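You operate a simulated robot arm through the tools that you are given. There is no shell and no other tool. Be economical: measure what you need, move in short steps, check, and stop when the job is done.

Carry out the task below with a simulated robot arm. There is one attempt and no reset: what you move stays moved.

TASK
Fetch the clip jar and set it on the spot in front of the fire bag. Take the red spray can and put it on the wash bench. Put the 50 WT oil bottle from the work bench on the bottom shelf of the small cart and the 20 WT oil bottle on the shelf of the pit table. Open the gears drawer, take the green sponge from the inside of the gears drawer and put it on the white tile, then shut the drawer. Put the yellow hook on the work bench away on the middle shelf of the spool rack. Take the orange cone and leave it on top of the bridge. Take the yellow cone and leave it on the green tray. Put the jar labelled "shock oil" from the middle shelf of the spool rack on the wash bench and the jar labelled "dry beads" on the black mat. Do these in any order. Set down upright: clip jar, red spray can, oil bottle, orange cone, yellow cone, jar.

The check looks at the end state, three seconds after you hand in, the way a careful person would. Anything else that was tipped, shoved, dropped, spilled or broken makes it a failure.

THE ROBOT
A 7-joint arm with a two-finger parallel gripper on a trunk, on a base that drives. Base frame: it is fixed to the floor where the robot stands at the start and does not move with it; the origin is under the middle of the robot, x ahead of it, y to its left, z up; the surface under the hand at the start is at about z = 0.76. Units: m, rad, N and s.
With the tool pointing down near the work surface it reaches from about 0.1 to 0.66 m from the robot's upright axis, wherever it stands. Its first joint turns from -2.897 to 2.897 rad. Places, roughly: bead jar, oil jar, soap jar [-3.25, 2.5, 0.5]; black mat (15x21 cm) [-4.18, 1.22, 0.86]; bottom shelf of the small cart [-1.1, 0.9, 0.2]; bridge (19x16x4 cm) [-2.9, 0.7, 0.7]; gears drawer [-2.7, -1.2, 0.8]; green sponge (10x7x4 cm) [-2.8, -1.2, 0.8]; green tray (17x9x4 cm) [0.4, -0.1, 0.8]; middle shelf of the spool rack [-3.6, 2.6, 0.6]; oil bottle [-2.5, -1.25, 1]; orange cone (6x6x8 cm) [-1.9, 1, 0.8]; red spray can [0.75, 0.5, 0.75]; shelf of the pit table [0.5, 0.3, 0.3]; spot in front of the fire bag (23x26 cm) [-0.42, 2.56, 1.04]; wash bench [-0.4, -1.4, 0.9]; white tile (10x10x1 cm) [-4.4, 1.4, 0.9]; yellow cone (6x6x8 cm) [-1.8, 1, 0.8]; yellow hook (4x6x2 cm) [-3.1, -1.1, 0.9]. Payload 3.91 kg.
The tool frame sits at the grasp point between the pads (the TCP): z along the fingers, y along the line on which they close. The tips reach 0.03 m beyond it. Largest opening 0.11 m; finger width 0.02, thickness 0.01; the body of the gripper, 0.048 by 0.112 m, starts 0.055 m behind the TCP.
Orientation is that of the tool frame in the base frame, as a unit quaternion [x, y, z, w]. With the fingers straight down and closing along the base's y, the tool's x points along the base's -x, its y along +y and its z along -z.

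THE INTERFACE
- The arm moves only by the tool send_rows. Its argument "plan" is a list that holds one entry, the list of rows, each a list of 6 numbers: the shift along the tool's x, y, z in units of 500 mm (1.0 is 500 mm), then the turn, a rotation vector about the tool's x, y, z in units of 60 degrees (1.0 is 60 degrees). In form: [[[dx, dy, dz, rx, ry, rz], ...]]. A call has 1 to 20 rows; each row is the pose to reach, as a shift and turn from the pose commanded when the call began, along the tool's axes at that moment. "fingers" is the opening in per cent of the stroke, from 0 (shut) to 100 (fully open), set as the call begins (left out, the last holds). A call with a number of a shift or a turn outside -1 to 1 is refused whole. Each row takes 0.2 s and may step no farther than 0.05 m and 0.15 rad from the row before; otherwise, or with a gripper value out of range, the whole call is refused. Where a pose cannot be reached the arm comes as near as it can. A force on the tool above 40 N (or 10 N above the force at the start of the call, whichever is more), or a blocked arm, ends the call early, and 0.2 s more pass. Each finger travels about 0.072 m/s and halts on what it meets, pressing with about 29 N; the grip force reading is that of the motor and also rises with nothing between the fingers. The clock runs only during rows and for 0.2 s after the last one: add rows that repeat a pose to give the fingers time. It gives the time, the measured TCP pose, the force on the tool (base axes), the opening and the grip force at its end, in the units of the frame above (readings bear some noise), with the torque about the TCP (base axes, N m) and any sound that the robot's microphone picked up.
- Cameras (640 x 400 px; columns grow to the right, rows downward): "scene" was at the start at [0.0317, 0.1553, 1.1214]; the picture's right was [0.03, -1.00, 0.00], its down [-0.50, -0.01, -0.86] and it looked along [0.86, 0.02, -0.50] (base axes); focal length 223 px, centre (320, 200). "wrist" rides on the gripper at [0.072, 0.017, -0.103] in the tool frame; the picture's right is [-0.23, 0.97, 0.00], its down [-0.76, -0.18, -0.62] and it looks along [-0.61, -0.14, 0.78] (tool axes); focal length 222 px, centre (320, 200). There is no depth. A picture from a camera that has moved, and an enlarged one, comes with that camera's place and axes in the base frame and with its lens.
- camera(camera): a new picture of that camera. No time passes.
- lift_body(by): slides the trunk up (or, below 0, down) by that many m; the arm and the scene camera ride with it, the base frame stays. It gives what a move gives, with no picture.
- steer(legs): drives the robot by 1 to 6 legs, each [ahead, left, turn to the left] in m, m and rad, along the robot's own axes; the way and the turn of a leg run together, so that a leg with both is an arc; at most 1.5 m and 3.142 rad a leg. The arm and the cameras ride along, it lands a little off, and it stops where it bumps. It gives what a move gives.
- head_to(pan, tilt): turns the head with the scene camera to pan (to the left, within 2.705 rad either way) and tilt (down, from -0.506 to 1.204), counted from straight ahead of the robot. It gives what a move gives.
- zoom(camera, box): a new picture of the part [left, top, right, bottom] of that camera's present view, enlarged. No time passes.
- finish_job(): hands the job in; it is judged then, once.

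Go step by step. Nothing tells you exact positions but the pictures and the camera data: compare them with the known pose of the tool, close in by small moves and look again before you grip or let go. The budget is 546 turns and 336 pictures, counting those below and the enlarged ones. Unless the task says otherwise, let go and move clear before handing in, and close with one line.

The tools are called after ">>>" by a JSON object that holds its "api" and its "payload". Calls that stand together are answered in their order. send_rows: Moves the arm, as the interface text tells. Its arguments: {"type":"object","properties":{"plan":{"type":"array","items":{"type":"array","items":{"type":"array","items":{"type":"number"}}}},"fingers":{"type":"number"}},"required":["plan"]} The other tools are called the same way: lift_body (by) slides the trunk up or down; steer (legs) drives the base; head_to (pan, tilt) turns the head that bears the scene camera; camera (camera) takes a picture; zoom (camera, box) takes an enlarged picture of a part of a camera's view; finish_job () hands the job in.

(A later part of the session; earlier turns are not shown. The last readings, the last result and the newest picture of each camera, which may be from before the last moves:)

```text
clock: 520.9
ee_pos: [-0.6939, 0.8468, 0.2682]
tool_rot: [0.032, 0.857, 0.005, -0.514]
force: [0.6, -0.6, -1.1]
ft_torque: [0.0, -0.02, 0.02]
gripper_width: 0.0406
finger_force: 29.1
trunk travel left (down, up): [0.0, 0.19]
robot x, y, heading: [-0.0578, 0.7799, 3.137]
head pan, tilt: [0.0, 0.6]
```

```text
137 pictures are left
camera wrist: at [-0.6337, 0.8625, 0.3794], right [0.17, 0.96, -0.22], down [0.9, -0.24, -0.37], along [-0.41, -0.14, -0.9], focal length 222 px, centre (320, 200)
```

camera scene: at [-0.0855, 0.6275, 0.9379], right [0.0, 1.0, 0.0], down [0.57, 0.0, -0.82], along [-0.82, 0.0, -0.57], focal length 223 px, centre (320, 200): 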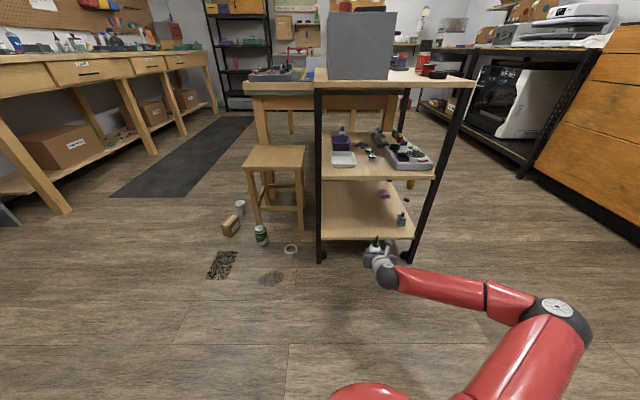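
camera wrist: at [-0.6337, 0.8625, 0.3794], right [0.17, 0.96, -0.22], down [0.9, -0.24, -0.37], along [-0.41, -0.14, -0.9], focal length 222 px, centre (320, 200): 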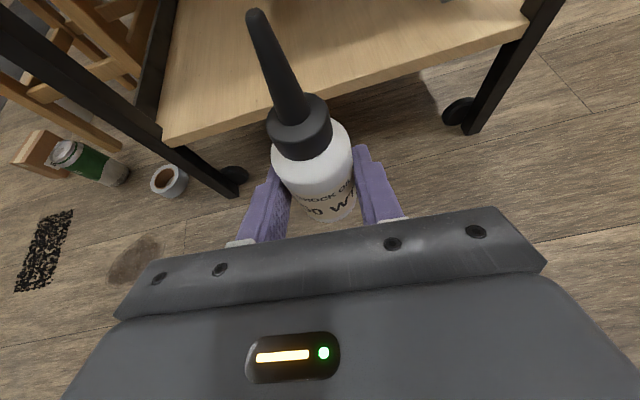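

>>> {"api": "send_rows", "payload": {"plan": [[[-0.04, 0, 0.021, 0, 0, 0], [-0.08, 0, 0.0425, 0, 0, 0], [-0.08, 0, 0.0425, 0, 0, 0]]]}}

>>> {"api": "send_rows", "payload": {"plan": [[[0.06, 0, -0.032, 0, 0, 0], [0.12, 0, -0.064, 0, 0, 0], [0.12, 0, -0.064, 0, 0, 0]]]}}

>>> {"api": "steer", "payload": {"legs": [[0.27, 0, 0]]}}

>>> {"api": "camera", "payload": {"camera": "wrist"}}

>>> {"api": "camera", "payload": {"camera": "scene"}}

```text
clock: 521.7
ee_pos: [-0.6925, 0.8477, 0.2232]
tool_rot: [0.033, 0.857, 0.006, -0.514]
force: [-1.0, 0.5, -0.7]
ft_torque: [0.01, -0.01, 0.01]
gripper_width: 0.0404
finger_force: 29.6
trunk travel left (down, up): [0.0, 0.19]
robot x, y, heading: [-0.0566, 0.7827, 3.133]
head pan, tilt: [0.0, 0.6]
```

```text
clock: 522.5
ee_pos: [-0.6934, 0.8492, 0.2915]
tool_rot: [0.032, 0.857, 0.005, -0.514]
force: [0.3, 0.1, -1.6]
ft_torque: [-0.01, -0.02, -0.01]
gripper_width: 0.0405
finger_force: 28.9
trunk travel left (down, up): [0.0, 0.19]
robot x, y, heading: [-0.0586, 0.7824, 3.135]
head pan, tilt: [0.0, 0.6]
```

```text
clock: 524.4
ee_pos: [-0.9686, 0.8489, 0.2919]
tool_rot: [0.032, 0.857, 0.005, -0.514]
force: [-0.7, -0.2, -1.6]
ft_torque: [0.01, 0.01, -0.01]
gripper_width: 0.0405
finger_force: 29.2
trunk travel left (down, up): [0.0, 0.19]
robot x, y, heading: [-0.3337, 0.7835, 3.14]
head pan, tilt: [0.0, 0.6]
```

```text
136 pictures are left
camera wrist: at [-0.9093, 0.8652, 0.4031], right [0.17, 0.96, -0.22], down [0.9, -0.24, -0.37], along [-0.41, -0.14, -0.9], focal length 222 px, centre (320, 200)
```

wrist: 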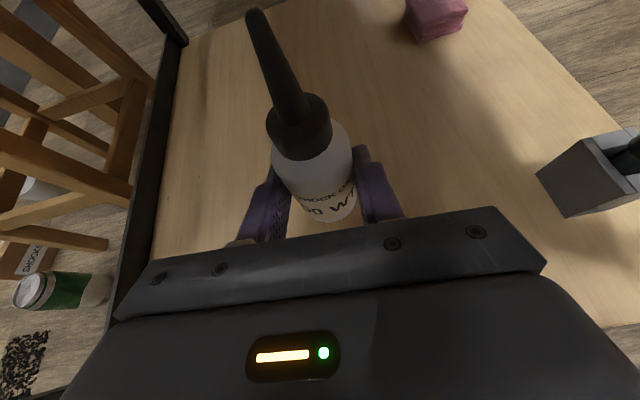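

```text
135 pictures are left
camera scene: at [-0.3602, 0.6287, 0.9378], right [0.0, 1.0, 0.0], down [0.57, 0.0, -0.82], along [-0.82, 0.0, -0.57], focal length 223 px, centre (320, 200)
```

scene: 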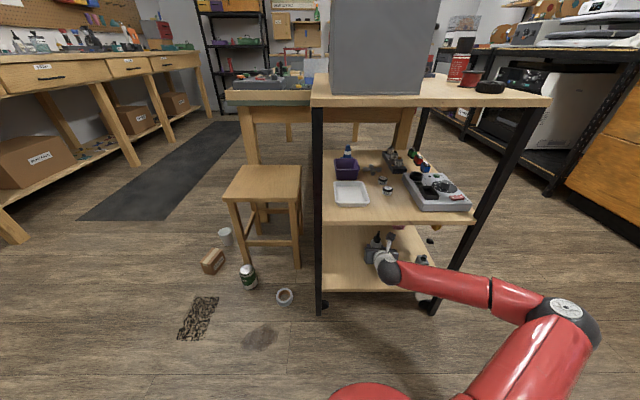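

>>> {"api": "send_rows", "payload": {"plan": [[[-0.044, 0, 0.0235, 0, 0, 0], [-0.08, 0, 0.0425, 0, 0, 0], [-0.0835, 0, 0.0444, 0, 0, 0], [-0.087, 0, 0.0463, 0, 0, 0], [-0.0905, 0, 0.0482, 0, 0, 0], [-0.094, 0, 0.05, 0, 0, 0], [-0.0975, 0, 0.052, 0, 0, 0]]]}}

```text
clock: 526.0
ee_pos: [-0.969, 0.8471, 0.2369]
tool_rot: [0.032, 0.856, 0.006, -0.516]
force: [2.0, 0.2, 4.8]
ft_torque: [0.13, -0.04, -0.05]
gripper_width: 0.0405
finger_force: 29.1
trunk travel left (down, up): [0.0, 0.19]
robot x, y, heading: [-0.3357, 0.7825, 3.137]
head pan, tilt: [0.0, 0.6]
```

Light contact (5 N) at z ≈ 0.237. Check and release.

>>> {"api": "send_rows", "payload": {"plan": [[[-0.003, 0, 0.0016, 0, 0, 0], [-0.003, 0, 0.0016, 0, 0, 0]]]}}

>>> {"api": "send_rows", "payload": {"plan": [[[0, 0, 0, 0, 0, 0], [0, 0, 0, 0, 0, 0], [0, 0, 0, 0, 0, 0]]], "fingers": 60}}

>>> {"api": "camera", "payload": {"camera": "wrist"}}

```text
clock: 526.6
ee_pos: [-0.9688, 0.8475, 0.2354]
tool_rot: [0.031, 0.856, 0.005, -0.516]
force: [2.6, 0.8, 16.4]
ft_torque: [0.27, 0.01, -0.01]
gripper_width: 0.0405
finger_force: 28.8
trunk travel left (down, up): [0.0, 0.19]
robot x, y, heading: [-0.3308, 0.7843, 3.136]
head pan, tilt: [0.0, 0.6]
```

```text
clock: 527.4
ee_pos: [-0.9677, 0.848, 0.2342]
tool_rot: [0.032, 0.857, 0.005, -0.514]
force: [0.1, -0.1, 0.1]
ft_torque: [0.03, -0.01, -0.01]
gripper_width: 0.0658
finger_force: 0.1
trunk travel left (down, up): [0.0, 0.19]
robot x, y, heading: [-0.3331, 0.7828, 3.135]
head pan, tilt: [0.0, 0.6]
```

```text
134 pictures are left
camera wrist: at [-0.909, 0.8638, 0.346], right [0.17, 0.96, -0.22], down [0.9, -0.24, -0.37], along [-0.41, -0.14, -0.9], focal length 222 px, centre (320, 200)
```

wrist: 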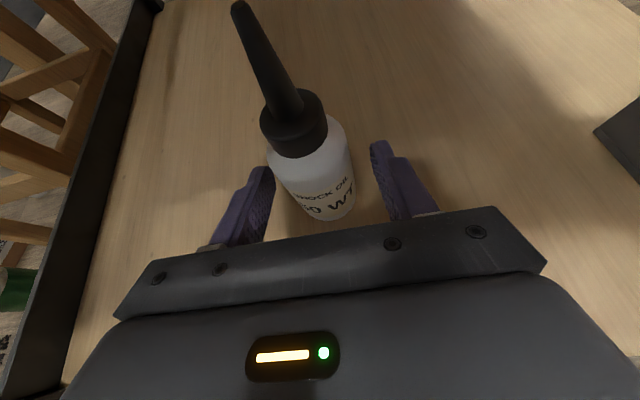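

>>> {"api": "send_rows", "payload": {"plan": [[[-0.01, 0, -0.05, 0, 0, 0], [-0.03, 0, -0.12, 0, 0, 0], [-0.05, 0, -0.2, 0, 0, 0]]]}}

>>> {"api": "steer", "payload": {"legs": [[-0.28, 0, 0]]}}

>>> {"api": "zoom", "payload": {"camera": "scene", "box": [280, 100, 480, 260]}}

```text
clock: 528.2
ee_pos: [-0.8686, 0.8421, 0.2601]
tool_rot: [0.032, 0.857, 0.005, -0.515]
force: [0.5, 0.3, -0.2]
ft_torque: [-0.02, 0.0, -0.01]
gripper_width: 0.066
finger_force: 0.0
trunk travel left (down, up): [0.0, 0.19]
robot x, y, heading: [-0.333, 0.7827, 3.137]
head pan, tilt: [0.0, 0.6]
```

```text
clock: 530.2
ee_pos: [-0.5876, 0.8411, 0.2589]
tool_rot: [0.031, 0.857, 0.005, -0.514]
force: [-0.4, -1.3, -0.2]
ft_torque: [-0.01, 0.01, 0.0]
gripper_width: 0.0658
finger_force: 0.0
trunk travel left (down, up): [0.0, 0.19]
robot x, y, heading: [-0.0508, 0.7821, -3.141]
head pan, tilt: [0.0, 0.6]
```

```text
2.50 times, centred on (380, 180) of scene
camera zoom: at [-0.0782, 0.628, 0.9378], right [0.0, 1.0, 0.0], down [0.57, 0.0, -0.83], along [-0.83, 0.0, -0.57], focal length 558 px, centre (170, 250)
```

zoom: 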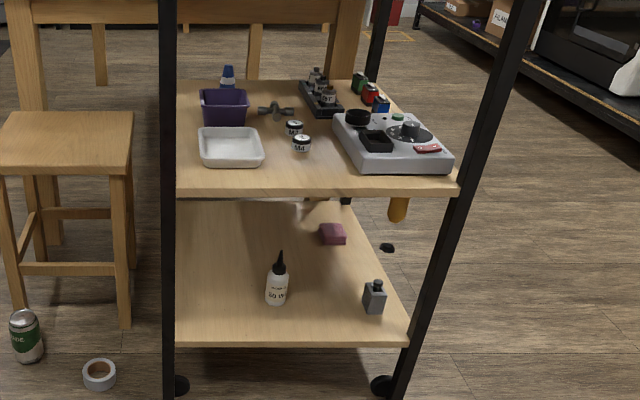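

50 WT done. Raise the arm, then drive back to the work bench for the gears drawer.

>>> {"api": "lift_body", "payload": {"by": 0.19}}

>>> {"api": "send_rows", "payload": {"plan": [[[0.08, 0, -0.0425, 0, 0, 0], [0.16, 0, -0.085, 0, 0, 0], [0.24, 0, -0.1275, 0, 0, 0], [0.32, 0, -0.17, 0, 0, 0], [0.4, 0, -0.2125, 0, 0, 0], [0.48, 0, -0.255, 0, 0, 0], [0.56, 0, -0.297, 0, 0, 0], [0.64, 0, -0.34, 0, 0, 0], [0.72, 0, -0.38, 0, 0, 0], [0.76, 0, -0.44, 0, 0, 0], [0.76, 0, -0.5, 0, 0, 0]]]}}

>>> {"api": "steer", "payload": {"legs": [[0.3, 0, 0], [0, 1.27, 0], [1.2, 0, 0], [1.2, 0, 0], [0, 0, 1.571]]}}

>>> {"api": "head_to", "payload": {"pan": 0.0, "tilt": 0.5}}

>>> {"api": "camera", "payload": {"camera": "scene"}}

```text
clock: 532.3
ee_pos: [-0.5875, 0.8416, 0.4498]
tool_rot: [0.03, 0.857, 0.003, -0.514]
force: [0.9, 0.2, 0.3]
ft_torque: [0.03, 0.04, 0.04]
gripper_width: 0.0661
finger_force: 0.0
trunk travel left (down, up): [-0.19, 0.0]
robot x, y, heading: [-0.0543, 0.7851, -3.141]
head pan, tilt: [0.0, 0.6]
```

```text
clock: 534.7
ee_pos: [-0.5453, 0.8503, 0.9009]
tool_rot: [0.03, 0.857, 0.004, -0.514]
force: [-0.5, -0.8, 0.5]
ft_torque: [-0.01, -0.02, 0.02]
gripper_width: 0.0659
finger_force: 0.1
trunk travel left (down, up): [-0.19, 0.0]
robot x, y, heading: [-0.0491, 0.7846, -3.142]
head pan, tilt: [0.0, 0.6]
```

```text
clock: 557.7
ee_pos: [-2.8589, -1.0012, 0.9022]
tool_rot: [-0.561, 0.649, -0.347, -0.377]
force: [-7.0, 17.7, 3.0]
ft_torque: [0.0, -0.1, 0.32]
gripper_width: 0.0615
finger_force: 0.0
trunk travel left (down, up): [-0.19, 0.0]
robot x, y, heading: [-2.7539, -0.5118, -1.62]
head pan, tilt: [0.0, 0.6]
stopped in leg 5: the force on the tool passed its limit at 46 N (the readings are from after the stop); the commanded pose is now the measured one
```

```text
clock: 558.4
ee_pos: [-2.8582, -1.0009, 0.9027]
tool_rot: [-0.562, 0.649, -0.347, -0.378]
force: [-10.3, 20.0, 2.8]
ft_torque: [-0.03, -0.06, 0.34]
gripper_width: 0.0597
finger_force: 0.1
trunk travel left (down, up): [-0.19, 0.0]
robot x, y, heading: [-2.7556, -0.5077, -1.625]
head pan, tilt: [0.0, 0.499]
```

```text
132 pictures are left
camera scene: at [-2.6033, -0.5507, 1.1371], right [-1.0, 0.05, 0.0], down [0.02, 0.48, -0.88], along [-0.04, -0.88, -0.48], focal length 223 px, centre (320, 200)
```

scene: 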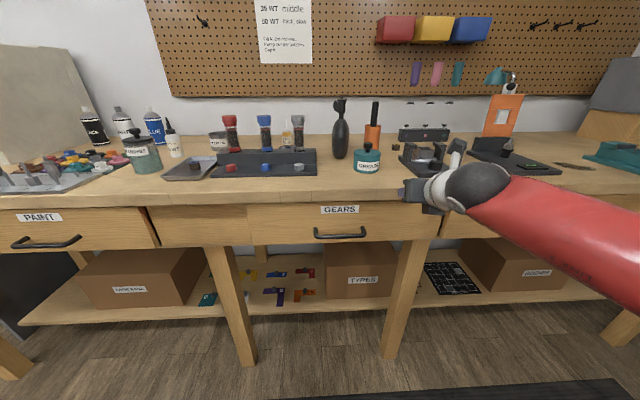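

The hand grazed the bench's front edge while turning (it was too low). I back straight off and check.

>>> {"api": "steer", "payload": {"legs": [[-0.12, 0, 0]]}}

>>> {"api": "camera", "payload": {"camera": "scene"}}

>>> {"api": "camera", "payload": {"camera": "wrist"}}

```text
clock: 559.6
ee_pos: [-2.8506, -0.8827, 0.9008]
tool_rot: [-0.563, 0.648, -0.347, -0.377]
force: [-0.7, 0.3, 0.1]
ft_torque: [-0.03, 0.01, -0.03]
gripper_width: 0.066
finger_force: 0.1
trunk travel left (down, up): [-0.19, 0.0]
robot x, y, heading: [-2.7477, -0.3927, -1.622]
head pan, tilt: [0.0, 0.499]
```

```text
131 pictures are left
camera scene: at [-2.5964, -0.433, 1.1369], right [-1.0, 0.05, 0.0], down [0.02, 0.48, -0.88], along [-0.04, -0.88, -0.48], focal length 223 px, centre (320, 200)
```

scene: 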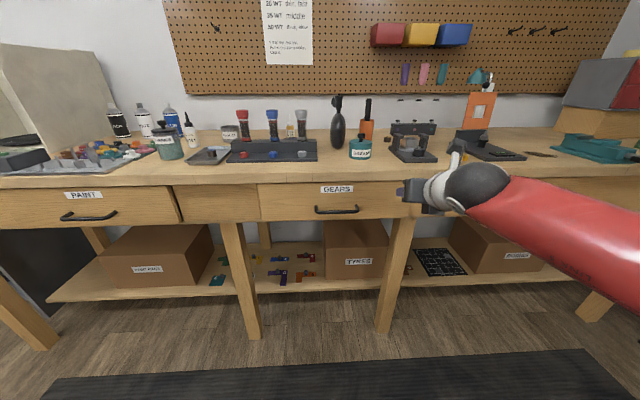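

```text
130 pictures are left
camera wrist: at [-2.8621, -0.8239, 1.0141], right [-0.95, 0.23, -0.23], down [0.3, 0.88, -0.37], along [0.11, -0.42, -0.9], focal length 222 px, centre (320, 200)
```

wrist: 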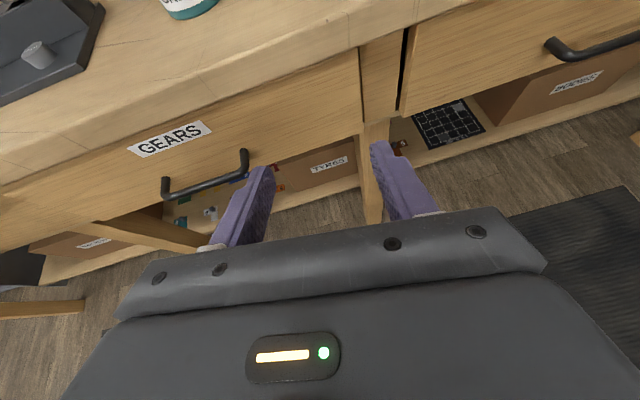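

Nothing disturbed. Handle bar is at about (-2.675, -1.015, 0.772). I reposition and orient the gripper horizontally with a vertical closing axis.

>>> {"api": "steer", "payload": {"legs": [[-0.1, 0.15, 0.051]]}}

>>> {"api": "send_rows", "payload": {"plan": [[[0, 0, 0, 0, 0.1, 0], [0, 0, 0, 0, 0.2, 0], [0, 0, 0, 0, 0.3, 0], [0, 0, 0, 0, 0.4, 0], [0, 0, 0, 0, 0.48, 0]]], "fingers": 45}}

>>> {"api": "send_rows", "payload": {"plan": [[[0, 0, 0, 0, 0, -0.13], [0, 0, 0, 0, 0, -0.26], [0, 0, 0, 0, 0, -0.39], [0, 0, 0, 0, 0, -0.52], [0, 0, 0, 0, 0, -0.65], [0, 0, 0, 0, 0, -0.75]]]}}

>>> {"api": "send_rows", "payload": {"plan": [[[0, 0, 0, 0, 0, -0.13], [0, 0, 0, 0, 0, -0.26], [0, 0, 0, 0, 0, -0.39], [0, 0, 0, 0, 0, -0.52], [0, 0, 0, 0, 0, -0.65], [0, 0, 0, 0, 0, -0.75]]]}}

>>> {"api": "camera", "payload": {"camera": "scene"}}

>>> {"api": "camera", "payload": {"camera": "wrist"}}

```text
clock: 561.1
ee_pos: [-2.6711, -0.7905, 0.9027]
tool_rot: [-0.581, 0.632, -0.358, -0.367]
force: [0.0, 0.2, -0.4]
ft_torque: [-0.03, -0.03, 0.02]
gripper_width: 0.0659
finger_force: 0.2
trunk travel left (down, up): [-0.19, 0.0]
robot x, y, heading: [-2.6001, -0.2946, -1.565]
head pan, tilt: [0.0, 0.499]
```

```text
clock: 562.3
ee_pos: [-2.6714, -0.7907, 0.9018]
tool_rot: [-0.474, 0.52, -0.491, -0.513]
force: [-0.4, -0.4, 1.1]
ft_torque: [-0.01, -0.01, 0.0]
gripper_width: 0.0497
finger_force: 0.0
trunk travel left (down, up): [-0.19, 0.0]
robot x, y, heading: [-2.5999, -0.2958, -1.564]
head pan, tilt: [0.0, 0.499]
```

```text
clock: 563.7
ee_pos: [-2.6712, -0.7895, 0.9021]
tool_rot: [0.637, -0.299, 0.257, 0.662]
force: [0.5, -0.1, 0.5]
ft_torque: [0.0, -0.02, -0.01]
gripper_width: 0.0495
finger_force: 0.0
trunk travel left (down, up): [-0.19, 0.0]
robot x, y, heading: [-2.6008, -0.2975, -1.564]
head pan, tilt: [0.0, 0.499]
```

```text
clock: 565.1
ee_pos: [-2.671, -0.7898, 0.9021]
tool_rot: [0.703, -0.032, -0.016, 0.71]
force: [1.0, -0.8, 0.0]
ft_torque: [0.0, -0.01, -0.03]
gripper_width: 0.0492
finger_force: 0.0
trunk travel left (down, up): [-0.19, 0.0]
robot x, y, heading: [-2.5983, -0.2944, -1.566]
head pan, tilt: [0.0, 0.499]
```

```text
129 pictures are left
camera scene: at [-2.4429, -0.3264, 1.1369], right [-1.0, -0.01, 0.0], down [0.0, 0.48, -0.88], along [0.01, -0.88, -0.48], focal length 223 px, centre (320, 200)
```

scene: 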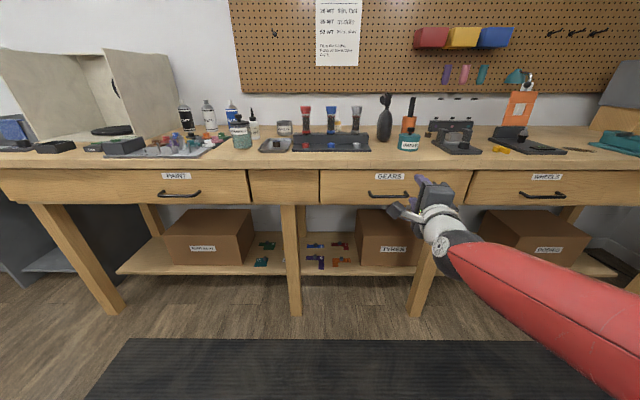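

```text
128 pictures are left
camera wrist: at [-2.5904, -0.6914, 0.9193], right [-0.25, 0.03, 0.97], down [-0.71, 0.67, -0.2], along [-0.66, -0.74, -0.15], focal length 222 px, centre (320, 200)
```

wrist: 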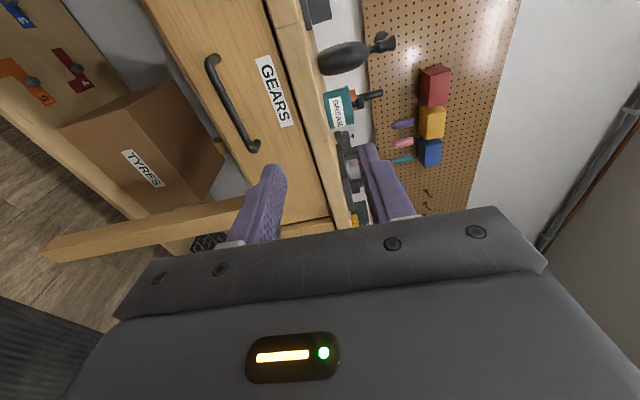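

>>> {"api": "send_rows", "payload": {"plan": [[[0, -0.08, 0, 0, 0, 0], [0, -0.16, 0, 0, 0, 0], [0, -0.25, 0, 0, 0, 0], [0, -0.25, 0.08, 0, 0, 0], [0, -0.25, 0.12, 0, 0, 0]]]}}

>>> {"api": "camera", "payload": {"camera": "wrist"}}

>>> {"api": "zoom", "payload": {"camera": "scene", "box": [320, 150, 480, 250]}}

```text
clock: 566.3
ee_pos: [-2.6725, -0.849, 0.7769]
tool_rot: [0.703, -0.033, -0.015, 0.71]
force: [0.0, 0.5, 0.4]
ft_torque: [0.0, -0.03, 0.04]
gripper_width: 0.0495
finger_force: 0.1
out of reach, approached as far as the arm can: row 3
trunk travel left (down, up): [-0.19, 0.0]
robot x, y, heading: [-2.6027, -0.2992, -1.566]
head pan, tilt: [0.0, 0.499]
```

```text
127 pictures are left
camera wrist: at [-2.5928, -0.751, 0.7944], right [-0.25, 0.03, 0.97], down [-0.71, 0.67, -0.2], along [-0.66, -0.74, -0.15], focal length 222 px, centre (320, 200)
```

wrist: 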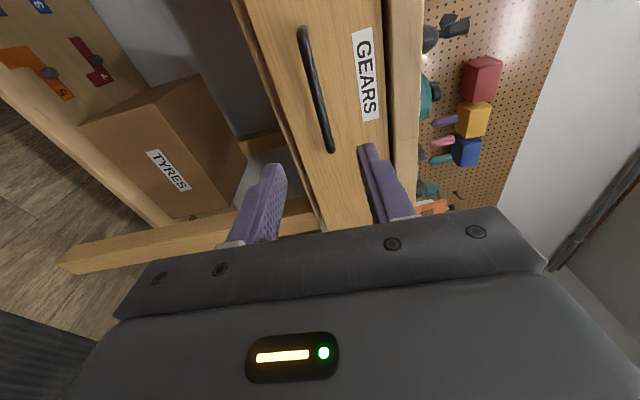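

```text
4.00 times, centred on (400, 200) of scene
camera zoom: at [-2.4429, -0.3263, 1.1369], right [-1.0, -0.01, 0.0], down [0.0, 0.48, -0.88], along [0.01, -0.88, -0.48], focal length 894 px, centre (0, 200)
```

zoom: 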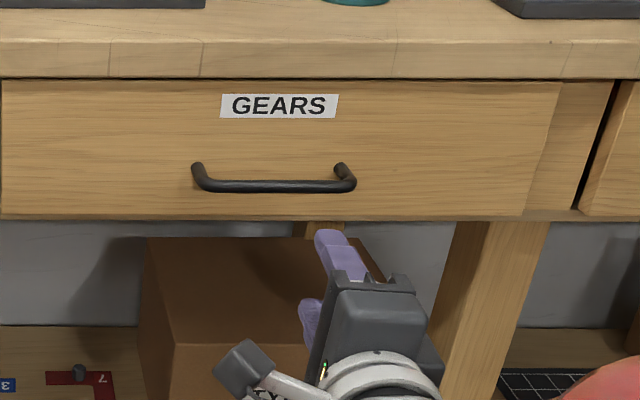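

Aligned with the bar. Advance so the bar lies between the fingertips.

>>> {"api": "send_rows", "payload": {"plan": [[[0, 0, 0.08, 0, 0, 0], [0, 0, 0.16, 0, 0, 0], [0, 0, 0.22, 0, 0, 0], [0, 0, 0.26, 0, 0, 0], [0, 0, 0.28, 0, 0, 0], [0, 0, 0.3, 0, 0, 0]]]}}

>>> {"api": "camera", "payload": {"camera": "wrist"}}

>>> {"api": "zoom", "payload": {"camera": "scene", "box": [320, 150, 480, 250]}}

```text
clock: 567.7
ee_pos: [-2.6826, -1.0009, 0.7789]
tool_rot: [0.704, -0.034, -0.015, 0.71]
force: [0.6, 0.3, 0.4]
ft_torque: [-0.01, -0.02, 0.0]
gripper_width: 0.0494
finger_force: 0.1
trunk travel left (down, up): [-0.19, 0.0]
robot x, y, heading: [-2.5964, -0.2934, -1.567]
head pan, tilt: [0.0, 0.499]
```

```text
125 pictures are left
camera wrist: at [-2.6022, -0.9029, 0.7967], right [-0.25, 0.03, 0.97], down [-0.71, 0.67, -0.2], along [-0.66, -0.74, -0.15], focal length 222 px, centre (320, 200)
```

wrist: 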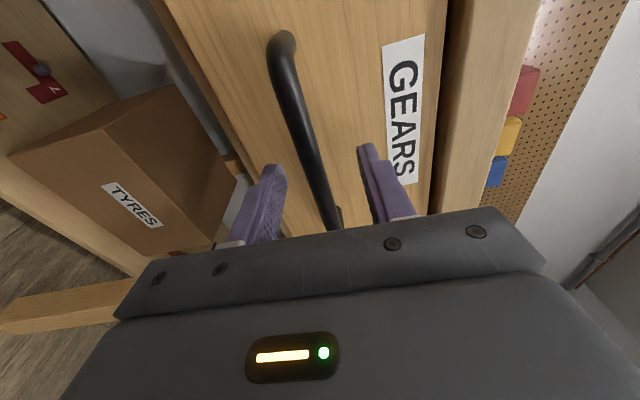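

```text
4.00 times, centred on (400, 200) of scene
camera zoom: at [-2.4428, -0.3265, 1.1369], right [-1.0, -0.01, 0.0], down [0.0, 0.48, -0.88], along [0.01, -0.88, -0.48], focal length 894 px, centre (0, 200)
```

zoom: 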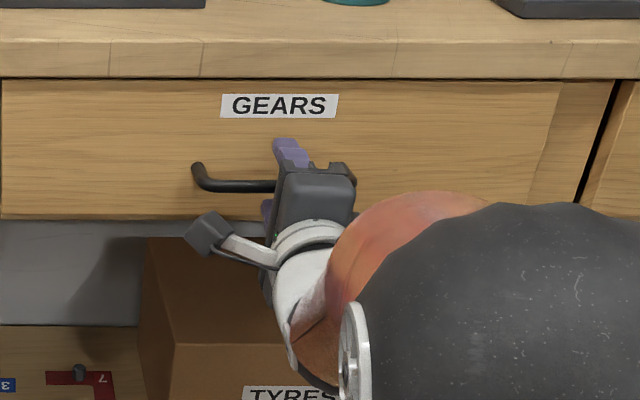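

>>> {"api": "send_rows", "payload": {"plan": [[[0, 0, 0, 0, 0, 0], [0, 0, 0, 0, 0, 0], [0, 0, 0, 0, 0, 0], [0, 0, 0, 0, 0, 0]]], "fingers": 0}}

>>> {"api": "steer", "payload": {"legs": [[-0.12, 0, 0]]}}

>>> {"api": "camera", "payload": {"camera": "scene"}}

```text
clock: 568.7
ee_pos: [-2.6831, -1.001, 0.7788]
tool_rot: [0.704, -0.032, -0.016, 0.709]
force: [-0.8, 0.5, -5.0]
ft_torque: [0.04, 0.97, 0.17]
gripper_width: 0.0121
finger_force: 45.1
trunk travel left (down, up): [-0.19, 0.0]
robot x, y, heading: [-2.5999, -0.298, -1.563]
head pan, tilt: [0.0, 0.499]
```

```text
clock: 570.0
ee_pos: [-2.6831, -0.8818, 0.7772]
tool_rot: [0.704, -0.032, -0.014, 0.709]
force: [0.0, 0.8, -7.3]
ft_torque: [0.02, 0.88, -0.46]
gripper_width: 0.0118
finger_force: 44.9
trunk travel left (down, up): [-0.19, 0.0]
robot x, y, heading: [-2.5976, -0.1795, -1.564]
head pan, tilt: [0.0, 0.499]
```

```text
123 pictures are left
camera scene: at [-2.4436, -0.2069, 1.1368], right [-1.0, -0.01, 0.0], down [0.0, 0.48, -0.88], along [0.01, -0.88, -0.48], focal length 223 px, centre (320, 200)
```

scene: 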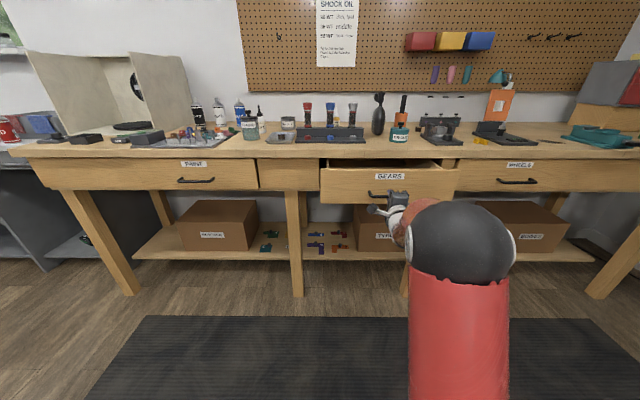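

Drawer opens. Pull further.

>>> {"api": "steer", "payload": {"legs": [[-0.1, 0, 0]]}}

>>> {"api": "send_rows", "payload": {"plan": [[[0, 0, -0.04, 0, 0, 0], [0, 0, -0.08, 0, 0, 0], [0, 0, -0.12, 0, 0, 0], [0, 0, -0.16, 0, 0, 0]]]}}

>>> {"api": "head_to", "payload": {"pan": 0.0, "tilt": 0.6}}

>>> {"api": "camera", "payload": {"camera": "scene"}}

```text
clock: 571.1
ee_pos: [-2.6816, -0.7817, 0.7781]
tool_rot: [0.704, -0.032, -0.015, 0.71]
force: [0.9, 1.1, -3.0]
ft_torque: [0.02, 0.91, -0.26]
gripper_width: 0.0118
finger_force: 45.0
trunk travel left (down, up): [-0.19, 0.0]
robot x, y, heading: [-2.5991, -0.0724, -1.569]
head pan, tilt: [0.0, 0.499]
```

```text
clock: 572.1
ee_pos: [-2.6827, -0.7013, 0.7778]
tool_rot: [0.704, -0.036, -0.017, 0.709]
force: [-25.5, 0.1, 1.6]
ft_torque: [-0.01, 0.88, -0.4]
gripper_width: 0.0122
finger_force: 44.8
trunk travel left (down, up): [-0.19, 0.0]
robot x, y, heading: [-2.6, -0.0749, -1.569]
head pan, tilt: [0.0, 0.499]
```

```text
clock: 572.8
ee_pos: [-2.6821, -0.7014, 0.7783]
tool_rot: [0.703, -0.035, -0.016, 0.71]
force: [-30.6, 1.7, 2.3]
ft_torque: [-0.07, 0.89, -0.89]
gripper_width: 0.0119
finger_force: 44.8
trunk travel left (down, up): [-0.19, 0.0]
robot x, y, heading: [-2.5974, -0.0771, -1.563]
head pan, tilt: [0.0, 0.6]
```

```text
122 pictures are left
camera scene: at [-2.4466, -0.104, 1.1282], right [-1.0, -0.01, 0.0], down [0.0, 0.56, -0.83], along [0.01, -0.83, -0.56], focal length 223 px, centre (320, 200)
```

scene: 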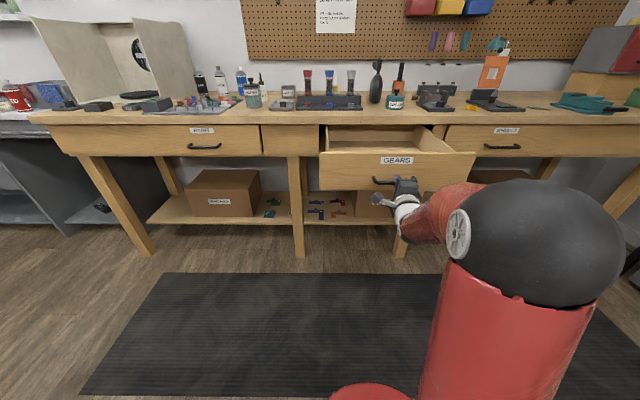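

Drawer is open 30 cm. Release the handle and look inside.

>>> {"api": "send_rows", "payload": {"plan": [[[0, 0, 0, 0, 0, 0], [0, 0, 0, 0, 0, 0], [0, 0, -0.04, 0, 0, 0], [0, 0, -0.12, 0, 0, 0], [0, 0.04, -0.18, 0, 0, 0]]], "fingers": 50}}

>>> {"api": "zoom", "payload": {"camera": "scene", "box": [300, 90, 500, 210]}}

```text
clock: 574.0
ee_pos: [-2.6723, -0.6129, 0.7955]
tool_rot: [0.703, -0.033, -0.014, 0.71]
force: [-0.1, -1.5, -0.1]
ft_torque: [-0.03, -0.02, -0.03]
gripper_width: 0.0549
finger_force: 0.0
trunk travel left (down, up): [-0.19, 0.0]
robot x, y, heading: [-2.5999, -0.0745, -1.562]
head pan, tilt: [0.0, 0.6]
```

```text
3.20 times, centred on (400, 150) of scene
camera zoom: at [-2.4445, -0.1044, 1.1278], right [-1.0, -0.01, 0.0], down [0.0, 0.57, -0.82], along [0.01, -0.82, -0.57], focal length 715 px, centre (64, 360)
```

zoom: 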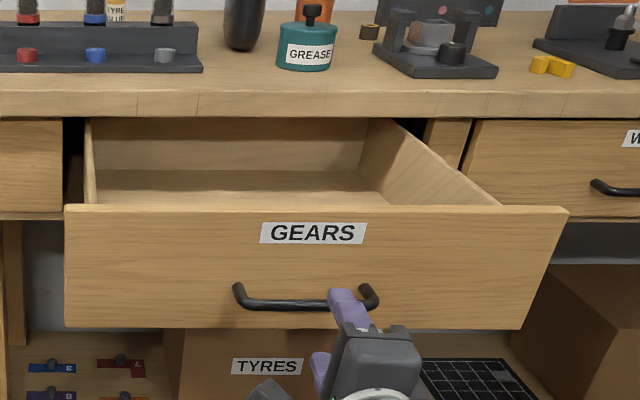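

The sponge isn't visible from here. I raise the hand and point it down over the drawer to look with the wrist camera.

>>> {"api": "send_rows", "payload": {"plan": [[[0, 0.06, -0.02, 0, 0, 0], [0, 0.12, -0.04, 0.12, 0, 0], [0, 0.18, -0.04, 0.24, 0, 0], [0, 0.24, -0.04, 0.36, 0, 0], [0, 0.3, -0.04, 0.48, 0, 0], [0, 0.33, -0.04, 0.6, 0, 0], [0, 0.33, -0.04, 0.72, 0, 0], [0, 0.33, -0.04, 0.75, 0, 0]]], "fingers": 80}}

>>> {"api": "send_rows", "payload": {"plan": [[[0, 0, 0, 0.12, 0, 0], [0, 0, 0, 0.24, 0, 0], [0, 0, 0, 0.36, 0, 0], [0, 0, 0, 0.48, 0, 0], [0, 0, 0, 0.6, 0, 0], [0, 0, 0, 0.72, 0, 0], [0, 0, 0, 0.75, 0, 0]]]}}

>>> {"api": "camera", "payload": {"camera": "wrist"}}

```text
clock: 575.8
ee_pos: [-2.6743, -0.5899, 0.9619]
tool_rot: [0.922, -0.035, -0.001, 0.386]
force: [-0.8, 0.7, -0.3]
ft_torque: [-0.01, 0.0, 0.01]
gripper_width: 0.0882
finger_force: 0.1
trunk travel left (down, up): [-0.19, 0.0]
robot x, y, heading: [-2.6007, -0.0776, -1.559]
head pan, tilt: [0.0, 0.6]
```

```text
clock: 577.4
ee_pos: [-2.6727, -0.5919, 0.9605]
tool_rot: [0.999, -0.031, 0.01, 0.029]
force: [-0.7, 0.0, 0.5]
ft_torque: [0.01, 0.01, 0.0]
gripper_width: 0.088
finger_force: 0.0
out of reach, approached as far as the arm can: row 7
trunk travel left (down, up): [-0.19, 0.0]
robot x, y, heading: [-2.6018, -0.0774, -1.565]
head pan, tilt: [0.0, 0.6]
```

```text
120 pictures are left
camera wrist: at [-2.6024, -0.6069, 1.0661], right [-0.29, -0.96, 0.05], down [-0.76, 0.26, 0.59], along [-0.58, 0.13, -0.8], focal length 222 px, centre (320, 200)
```

wrist: 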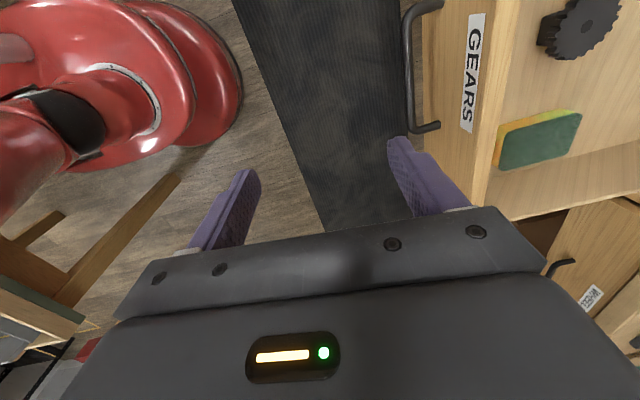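

>>> {"api": "zoom", "payload": {"camera": "wrist", "box": [400, 40, 640, 240]}}

```text
2.00 times, centred on (520, 140) of wrist
camera zoom: at [-2.6024, -0.6069, 1.0661], right [-0.29, -0.96, 0.05], down [-0.76, 0.26, 0.59], along [-0.58, 0.13, -0.8], focal length 444 px, centre (-80, 320)
```

zoom: 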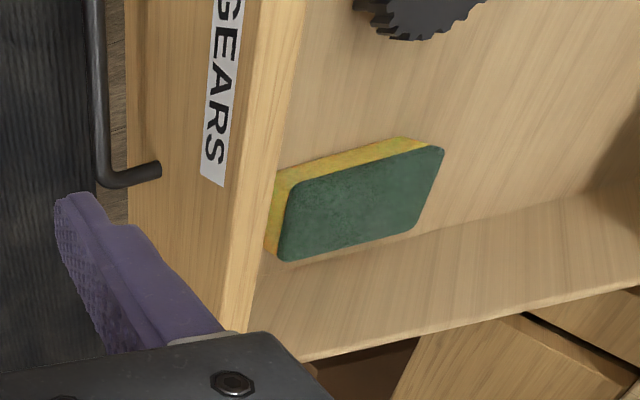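

Sponge lies at about (-2.80, -0.866), long side along y. I rotate the wrist so the fingers close along x, and move over it.

>>> {"api": "send_rows", "payload": {"plan": [[[0, 0, 0, 0, 0, -0.13], [0, 0, 0, 0, 0, -0.26], [0, 0, 0, 0, 0, -0.39], [0, 0, 0, 0, 0, -0.52], [0, 0, 0, 0, 0, -0.65], [0, 0, 0, 0, 0, -0.75]]]}}

>>> {"api": "send_rows", "payload": {"plan": [[[0, 0, 0, 0, 0, -0.13], [0, 0, 0, 0, 0, -0.26], [0, 0, 0, 0, 0, -0.39], [0, 0, 0, 0, 0, -0.52], [0, 0, 0, 0, 0, -0.65], [0, 0, 0, 0, 0, -0.78]]]}}

>>> {"api": "steer", "payload": {"legs": [[0, -0.13, 0], [0.2, 0, 0]]}}

>>> {"api": "camera", "payload": {"camera": "wrist"}}

>>> {"api": "camera", "payload": {"camera": "scene"}}

```text
clock: 578.8
ee_pos: [-2.6747, -0.5895, 0.9608]
tool_rot: [0.935, 0.354, -0.002, 0.031]
force: [-0.1, -0.1, 0.0]
ft_torque: [0.01, 0.0, -0.03]
gripper_width: 0.0881
finger_force: 0.0
trunk travel left (down, up): [-0.19, 0.0]
robot x, y, heading: [-2.6015, -0.0765, -1.564]
head pan, tilt: [0.0, 0.6]
```

```text
clock: 580.2
ee_pos: [-2.6743, -0.5907, 0.9622]
tool_rot: [0.717, 0.696, -0.014, 0.028]
force: [-0.3, -0.4, 0.1]
ft_torque: [0.02, 0.01, -0.02]
gripper_width: 0.088
finger_force: 0.1
trunk travel left (down, up): [-0.19, 0.0]
robot x, y, heading: [-2.6017, -0.0761, -1.563]
head pan, tilt: [0.0, 0.6]
```

```text
clock: 582.7
ee_pos: [-2.8051, -0.7917, 0.9625]
tool_rot: [0.718, 0.695, -0.015, 0.028]
force: [0.1, -0.5, 0.4]
ft_torque: [-0.01, 0.01, -0.01]
gripper_width: 0.088
finger_force: 0.0
trunk travel left (down, up): [-0.19, 0.0]
robot x, y, heading: [-2.7294, -0.2743, -1.563]
head pan, tilt: [0.0, 0.6]
```

```text
118 pictures are left
camera wrist: at [-2.7858, -0.7136, 1.0611], right [0.97, -0.26, 0.03], down [-0.21, -0.72, 0.66], along [-0.15, -0.65, -0.75], focal length 222 px, centre (320, 200)
```

wrist: 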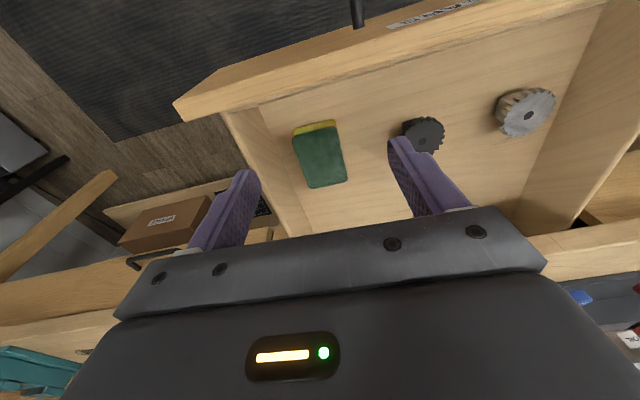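

```text
117 pictures are left
camera scene: at [-2.5751, -0.3046, 1.1278], right [-1.0, -0.01, 0.0], down [-0.01, 0.56, -0.83], along [0.01, -0.82, -0.57], focal length 223 px, centre (320, 200)
```

scene: 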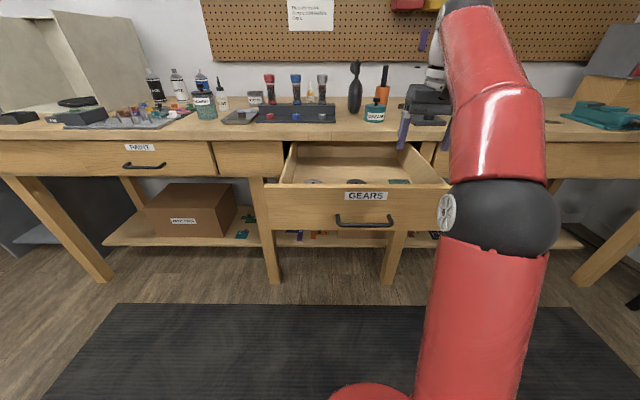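

Triangulated sponge center ≈ (-2.825, -0.898), top z ≈ 0.752, with clearance to the wall. Move above.

>>> {"api": "send_rows", "payload": {"plan": [[[-0.07, -0.015, 0.03, 0, 0, 0], [-0.14, -0.03, 0.06, 0, 0, 0], [-0.2, -0.037, 0.1, 0, 0, 0], [-0.2, -0.037, 0.17, 0, 0, 0], [-0.2, -0.037, 0.217, 0, 0, 0], [-0.2, -0.037, 0.217, 0, 0, 0]]]}}

>>> {"api": "camera", "payload": {"camera": "wrist"}}

```text
clock: 584.1
ee_pos: [-2.8235, -0.897, 0.8582]
tool_rot: [0.718, 0.695, -0.013, 0.028]
force: [-1.2, 0.5, -0.7]
ft_torque: [0.01, -0.02, 0.0]
gripper_width: 0.0883
finger_force: 0.0
out of reach, approached as far as the arm can: row 2, 3
trunk travel left (down, up): [-0.19, 0.0]
robot x, y, heading: [-2.7346, -0.2798, -1.559]
head pan, tilt: [0.0, 0.6]
```

```text
116 pictures are left
camera wrist: at [-2.805, -0.8187, 0.9569], right [0.97, -0.26, 0.03], down [-0.21, -0.72, 0.66], along [-0.15, -0.65, -0.75], focal length 222 px, centre (320, 200)
```

wrist: 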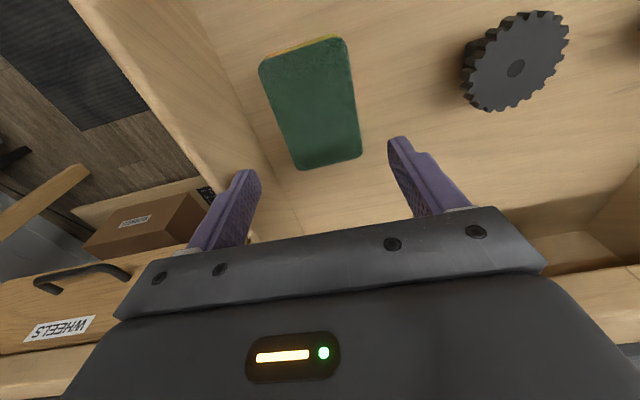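

Centered. Descend to grip height and check.

>>> {"api": "send_rows", "payload": {"plan": [[[0.003, 0, 0.07, 0, 0, 0], [0.007, 0, 0.14, 0, 0, 0], [0.01, 0, 0.19, 0, 0, 0], [0.01, 0, 0.19, 0, 0, 0]]]}}

>>> {"api": "camera", "payload": {"camera": "wrist"}}

>>> {"api": "zoom", "payload": {"camera": "scene", "box": [260, 80, 500, 240]}}

```text
clock: 584.9
ee_pos: [-2.823, -0.898, 0.7776]
tool_rot: [0.717, 0.695, -0.026, 0.036]
force: [1.0, -1.0, 14.4]
ft_torque: [0.09, 0.72, -0.01]
gripper_width: 0.0876
finger_force: 0.1
trunk travel left (down, up): [-0.19, 0.0]
robot x, y, heading: [-2.7331, -0.2752, -1.561]
head pan, tilt: [0.0, 0.6]
stopped in row 4: the force on the tool passed its limit at 50 N (the readings are from after the stop); the commanded pose is now the measured one
```

```text
115 pictures are left
camera wrist: at [-2.804, -0.8183, 0.8752], right [0.97, -0.26, 0.03], down [-0.21, -0.7, 0.68], along [-0.15, -0.67, -0.73], focal length 222 px, centre (320, 200)
```

wrist: 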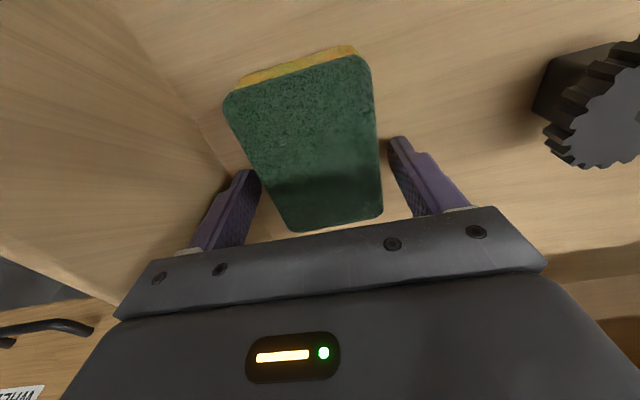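

```text
2.50 times, centred on (380, 160) of scene
camera zoom: at [-2.5748, -0.304, 1.1279], right [-1.0, -0.01, 0.0], down [-0.01, 0.56, -0.83], along [0.01, -0.83, -0.56], focal length 558 px, centre (170, 300)
```

zoom: 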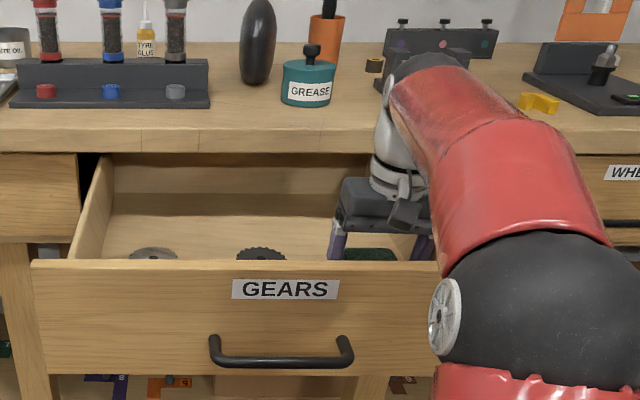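

The palm's west end touched the drawer wall top. I rise, shift east 1.2 cm, open wider and descend again.

>>> {"api": "send_rows", "payload": {"plan": [[[0, 0, -0.06, 0, 0, 0], [0, 0.024, -0.06, 0, 0, 0], [0, 0.024, -0.06, 0, 0, 0]]], "fingers": 94}}

>>> {"api": "camera", "payload": {"camera": "wrist"}}

```text
clock: 585.7
ee_pos: [-2.8122, -0.8955, 0.8058]
tool_rot: [0.717, 0.695, -0.024, 0.033]
force: [-0.4, 0.1, 0.1]
ft_torque: [0.02, 0.0, -0.03]
gripper_width: 0.1034
finger_force: 0.0
trunk travel left (down, up): [-0.19, 0.0]
robot x, y, heading: [-2.7319, -0.2805, -1.564]
head pan, tilt: [0.0, 0.6]
```

```text
113 pictures are left
camera wrist: at [-2.7926, -0.8163, 0.9031], right [0.97, -0.26, 0.03], down [-0.21, -0.7, 0.68], along [-0.15, -0.66, -0.73], focal length 222 px, centre (320, 200)
```

wrist: 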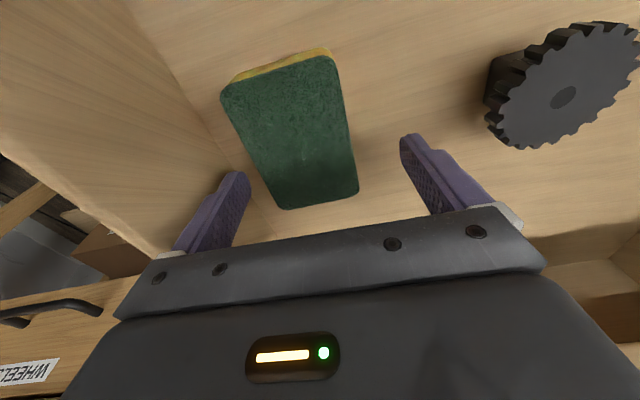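

>>> {"api": "send_rows", "payload": {"plan": [[[0, 0, 0.04, 0, 0, 0], [0, 0, 0.07, 0, 0, 0], [0, 0, 0.085, 0, 0, 0], [0, 0, 0.1, 0, 0, 0]]]}}

>>> {"api": "camera", "payload": {"camera": "wrist"}}

```text
clock: 586.5
ee_pos: [-2.8114, -0.8992, 0.7791]
tool_rot: [0.717, 0.695, -0.034, 0.039]
force: [1.4, -0.3, 15.5]
ft_torque: [0.13, 0.83, -0.1]
gripper_width: 0.1026
finger_force: 0.0
trunk travel left (down, up): [-0.19, 0.0]
robot x, y, heading: [-2.7279, -0.2786, -1.557]
head pan, tilt: [0.0, 0.6]
stopped in row 3: the force on the tool passed its limit at 48 N (the readings are from after the stop); the commanded pose is now the measured one
```

```text
112 pictures are left
camera wrist: at [-2.7918, -0.8178, 0.8738], right [0.97, -0.26, 0.03], down [-0.21, -0.69, 0.7], along [-0.16, -0.68, -0.72], focal length 222 px, centre (320, 200)
```

wrist: 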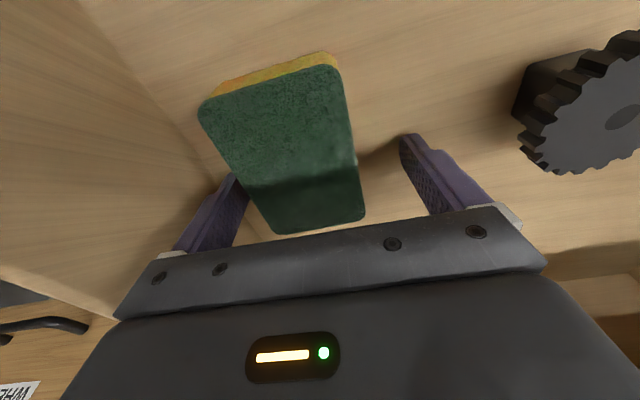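

Contact is likely the drawer floor under the west finger (tip z ≈ 0.748). The sponge is between the fingers, so I ease up 3 mm and close.

>>> {"api": "send_rows", "payload": {"plan": [[[0, 0, -0.008, 0, 0, 0], [0, 0, -0.008, 0, 0, 0]]]}}

>>> {"api": "send_rows", "payload": {"plan": [[[0, 0, 0, 0, 0, 0], [0, 0, 0, 0, 0, 0], [0, 0, 0, 0, 0, 0], [0, 0, 0, 0, 0, 0], [0, 0, 0, 0, 0, 0]]], "fingers": 0}}

>>> {"api": "camera", "payload": {"camera": "wrist"}}

```text
clock: 587.1
ee_pos: [-2.8114, -0.899, 0.7783]
tool_rot: [0.717, 0.695, -0.03, 0.037]
force: [0.7, 0.9, 2.6]
ft_torque: [0.02, 0.13, 0.01]
gripper_width: 0.1026
finger_force: 0.1
trunk travel left (down, up): [-0.19, 0.0]
robot x, y, heading: [-2.7295, -0.2779, -1.566]
head pan, tilt: [0.0, 0.6]
```

```text
clock: 588.3
ee_pos: [-2.8105, -0.9001, 0.7801]
tool_rot: [0.717, 0.696, -0.031, 0.037]
force: [0.1, -0.3, 1.0]
ft_torque: [-0.01, 0.01, 0.01]
gripper_width: 0.0637
finger_force: 29.3
trunk travel left (down, up): [-0.19, 0.0]
robot x, y, heading: [-2.7314, -0.275, -1.561]
head pan, tilt: [0.0, 0.6]
```

```text
111 pictures are left
camera wrist: at [-2.7922, -0.8183, 0.8752], right [0.97, -0.26, 0.03], down [-0.21, -0.69, 0.69], along [-0.16, -0.68, -0.72], focal length 222 px, centre (320, 200)
```

wrist: 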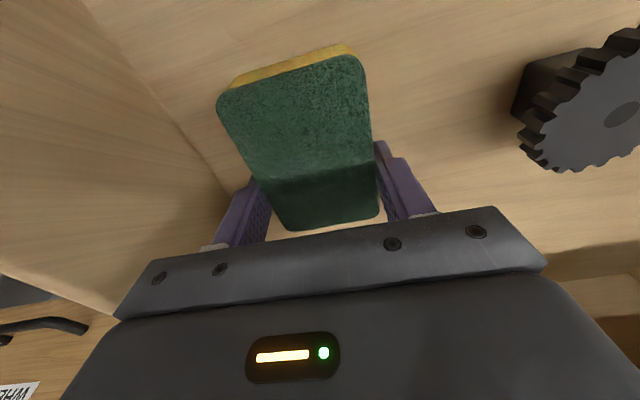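

Sponge gripped (6.4 cm). Lift out and retract.

>>> {"api": "send_rows", "payload": {"plan": [[[0, 0, -0.06, 0, 0, 0], [0, 0, -0.14, 0, 0, 0], [0, 0, -0.22, 0, 0, 0], [0.02, 0, -0.3, 0, 0, 0], [0.1, 0, -0.34, 0, 0, 0], [0.18, 0, -0.36, 0, 0, 0], [0.26, 0, -0.36, 0, 0, 0]]]}}

>>> {"api": "camera", "payload": {"camera": "wrist"}}

>>> {"api": "camera", "payload": {"camera": "scene"}}

```text
clock: 589.9
ee_pos: [-2.8081, -0.7541, 0.945]
tool_rot: [0.718, 0.695, -0.031, 0.038]
force: [0.4, -0.3, -0.1]
ft_torque: [0.01, 0.02, -0.01]
gripper_width: 0.0635
finger_force: 29.7
out of reach, approached as far as the arm can: row 4
trunk travel left (down, up): [-0.19, 0.0]
robot x, y, heading: [-2.7294, -0.2773, -1.566]
head pan, tilt: [0.0, 0.6]
```

```text
110 pictures are left
camera wrist: at [-2.7896, -0.6723, 1.0423], right [0.97, -0.26, 0.03], down [-0.21, -0.69, 0.69], along [-0.15, -0.67, -0.72], focal length 222 px, centre (320, 200)
```

wrist: 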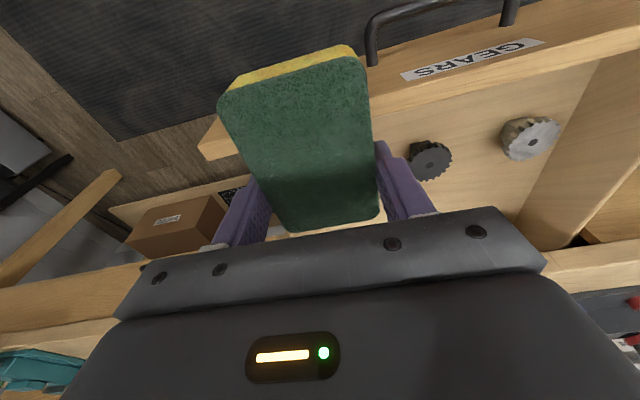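

```text
109 pictures are left
camera scene: at [-2.5752, -0.3052, 1.1278], right [-1.0, -0.01, 0.0], down [-0.01, 0.57, -0.82], along [0.01, -0.82, -0.57], focal length 223 px, centre (320, 200)
```

scene: 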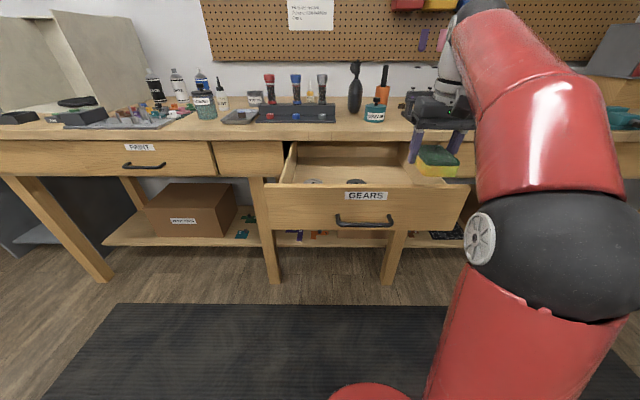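

Sponge is out. Drive to the tile bench on the west side.

>>> {"api": "steer", "payload": {"legs": [[0, -0.7, 0], [0, 0, -1.575], [0, -0.85, 0], [0, -0.8, 0]]}}

>>> {"api": "camera", "payload": {"camera": "scene"}}

>>> {"api": "camera", "payload": {"camera": "wrist"}}

```text
clock: 605.5
ee_pos: [-3.8823, 1.462, 0.9463]
tool_rot: [0.999, -0.025, -0.048, 0.004]
force: [-0.3, -0.9, 0.1]
ft_torque: [0.0, 0.0, -0.01]
gripper_width: 0.0636
finger_force: 29.8
trunk travel left (down, up): [-0.19, 0.0]
robot x, y, heading: [-3.4106, 1.3746, 3.135]
head pan, tilt: [0.0, 0.6]
```

```text
108 pictures are left
camera scene: at [-3.4363, 1.2195, 1.1278], right [0.01, 1.0, 0.0], down [0.56, -0.01, -0.83], along [-0.82, 0.01, -0.56], focal length 223 px, centre (320, 200)
```

scene: 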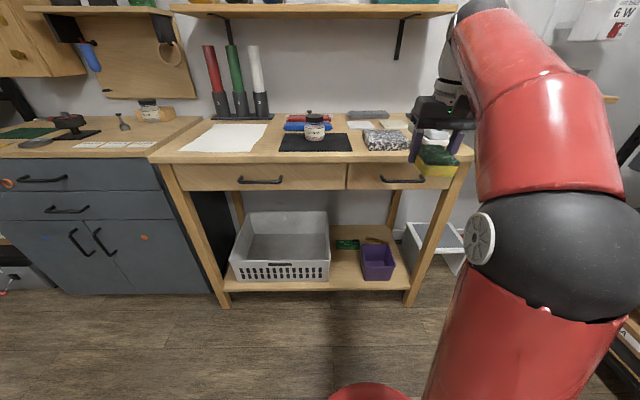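

```text
107 pictures are left
camera wrist: at [-3.8002, 1.4424, 1.0428], right [-0.28, -0.96, 0.03], down [-0.69, 0.22, 0.69], along [-0.67, 0.17, -0.72], focal length 222 px, centre (320, 200)
```

wrist: 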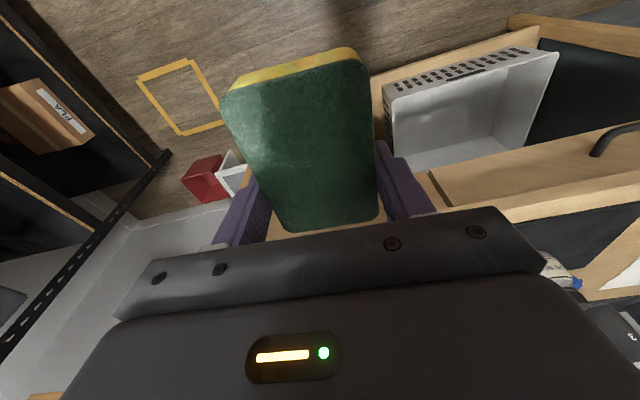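

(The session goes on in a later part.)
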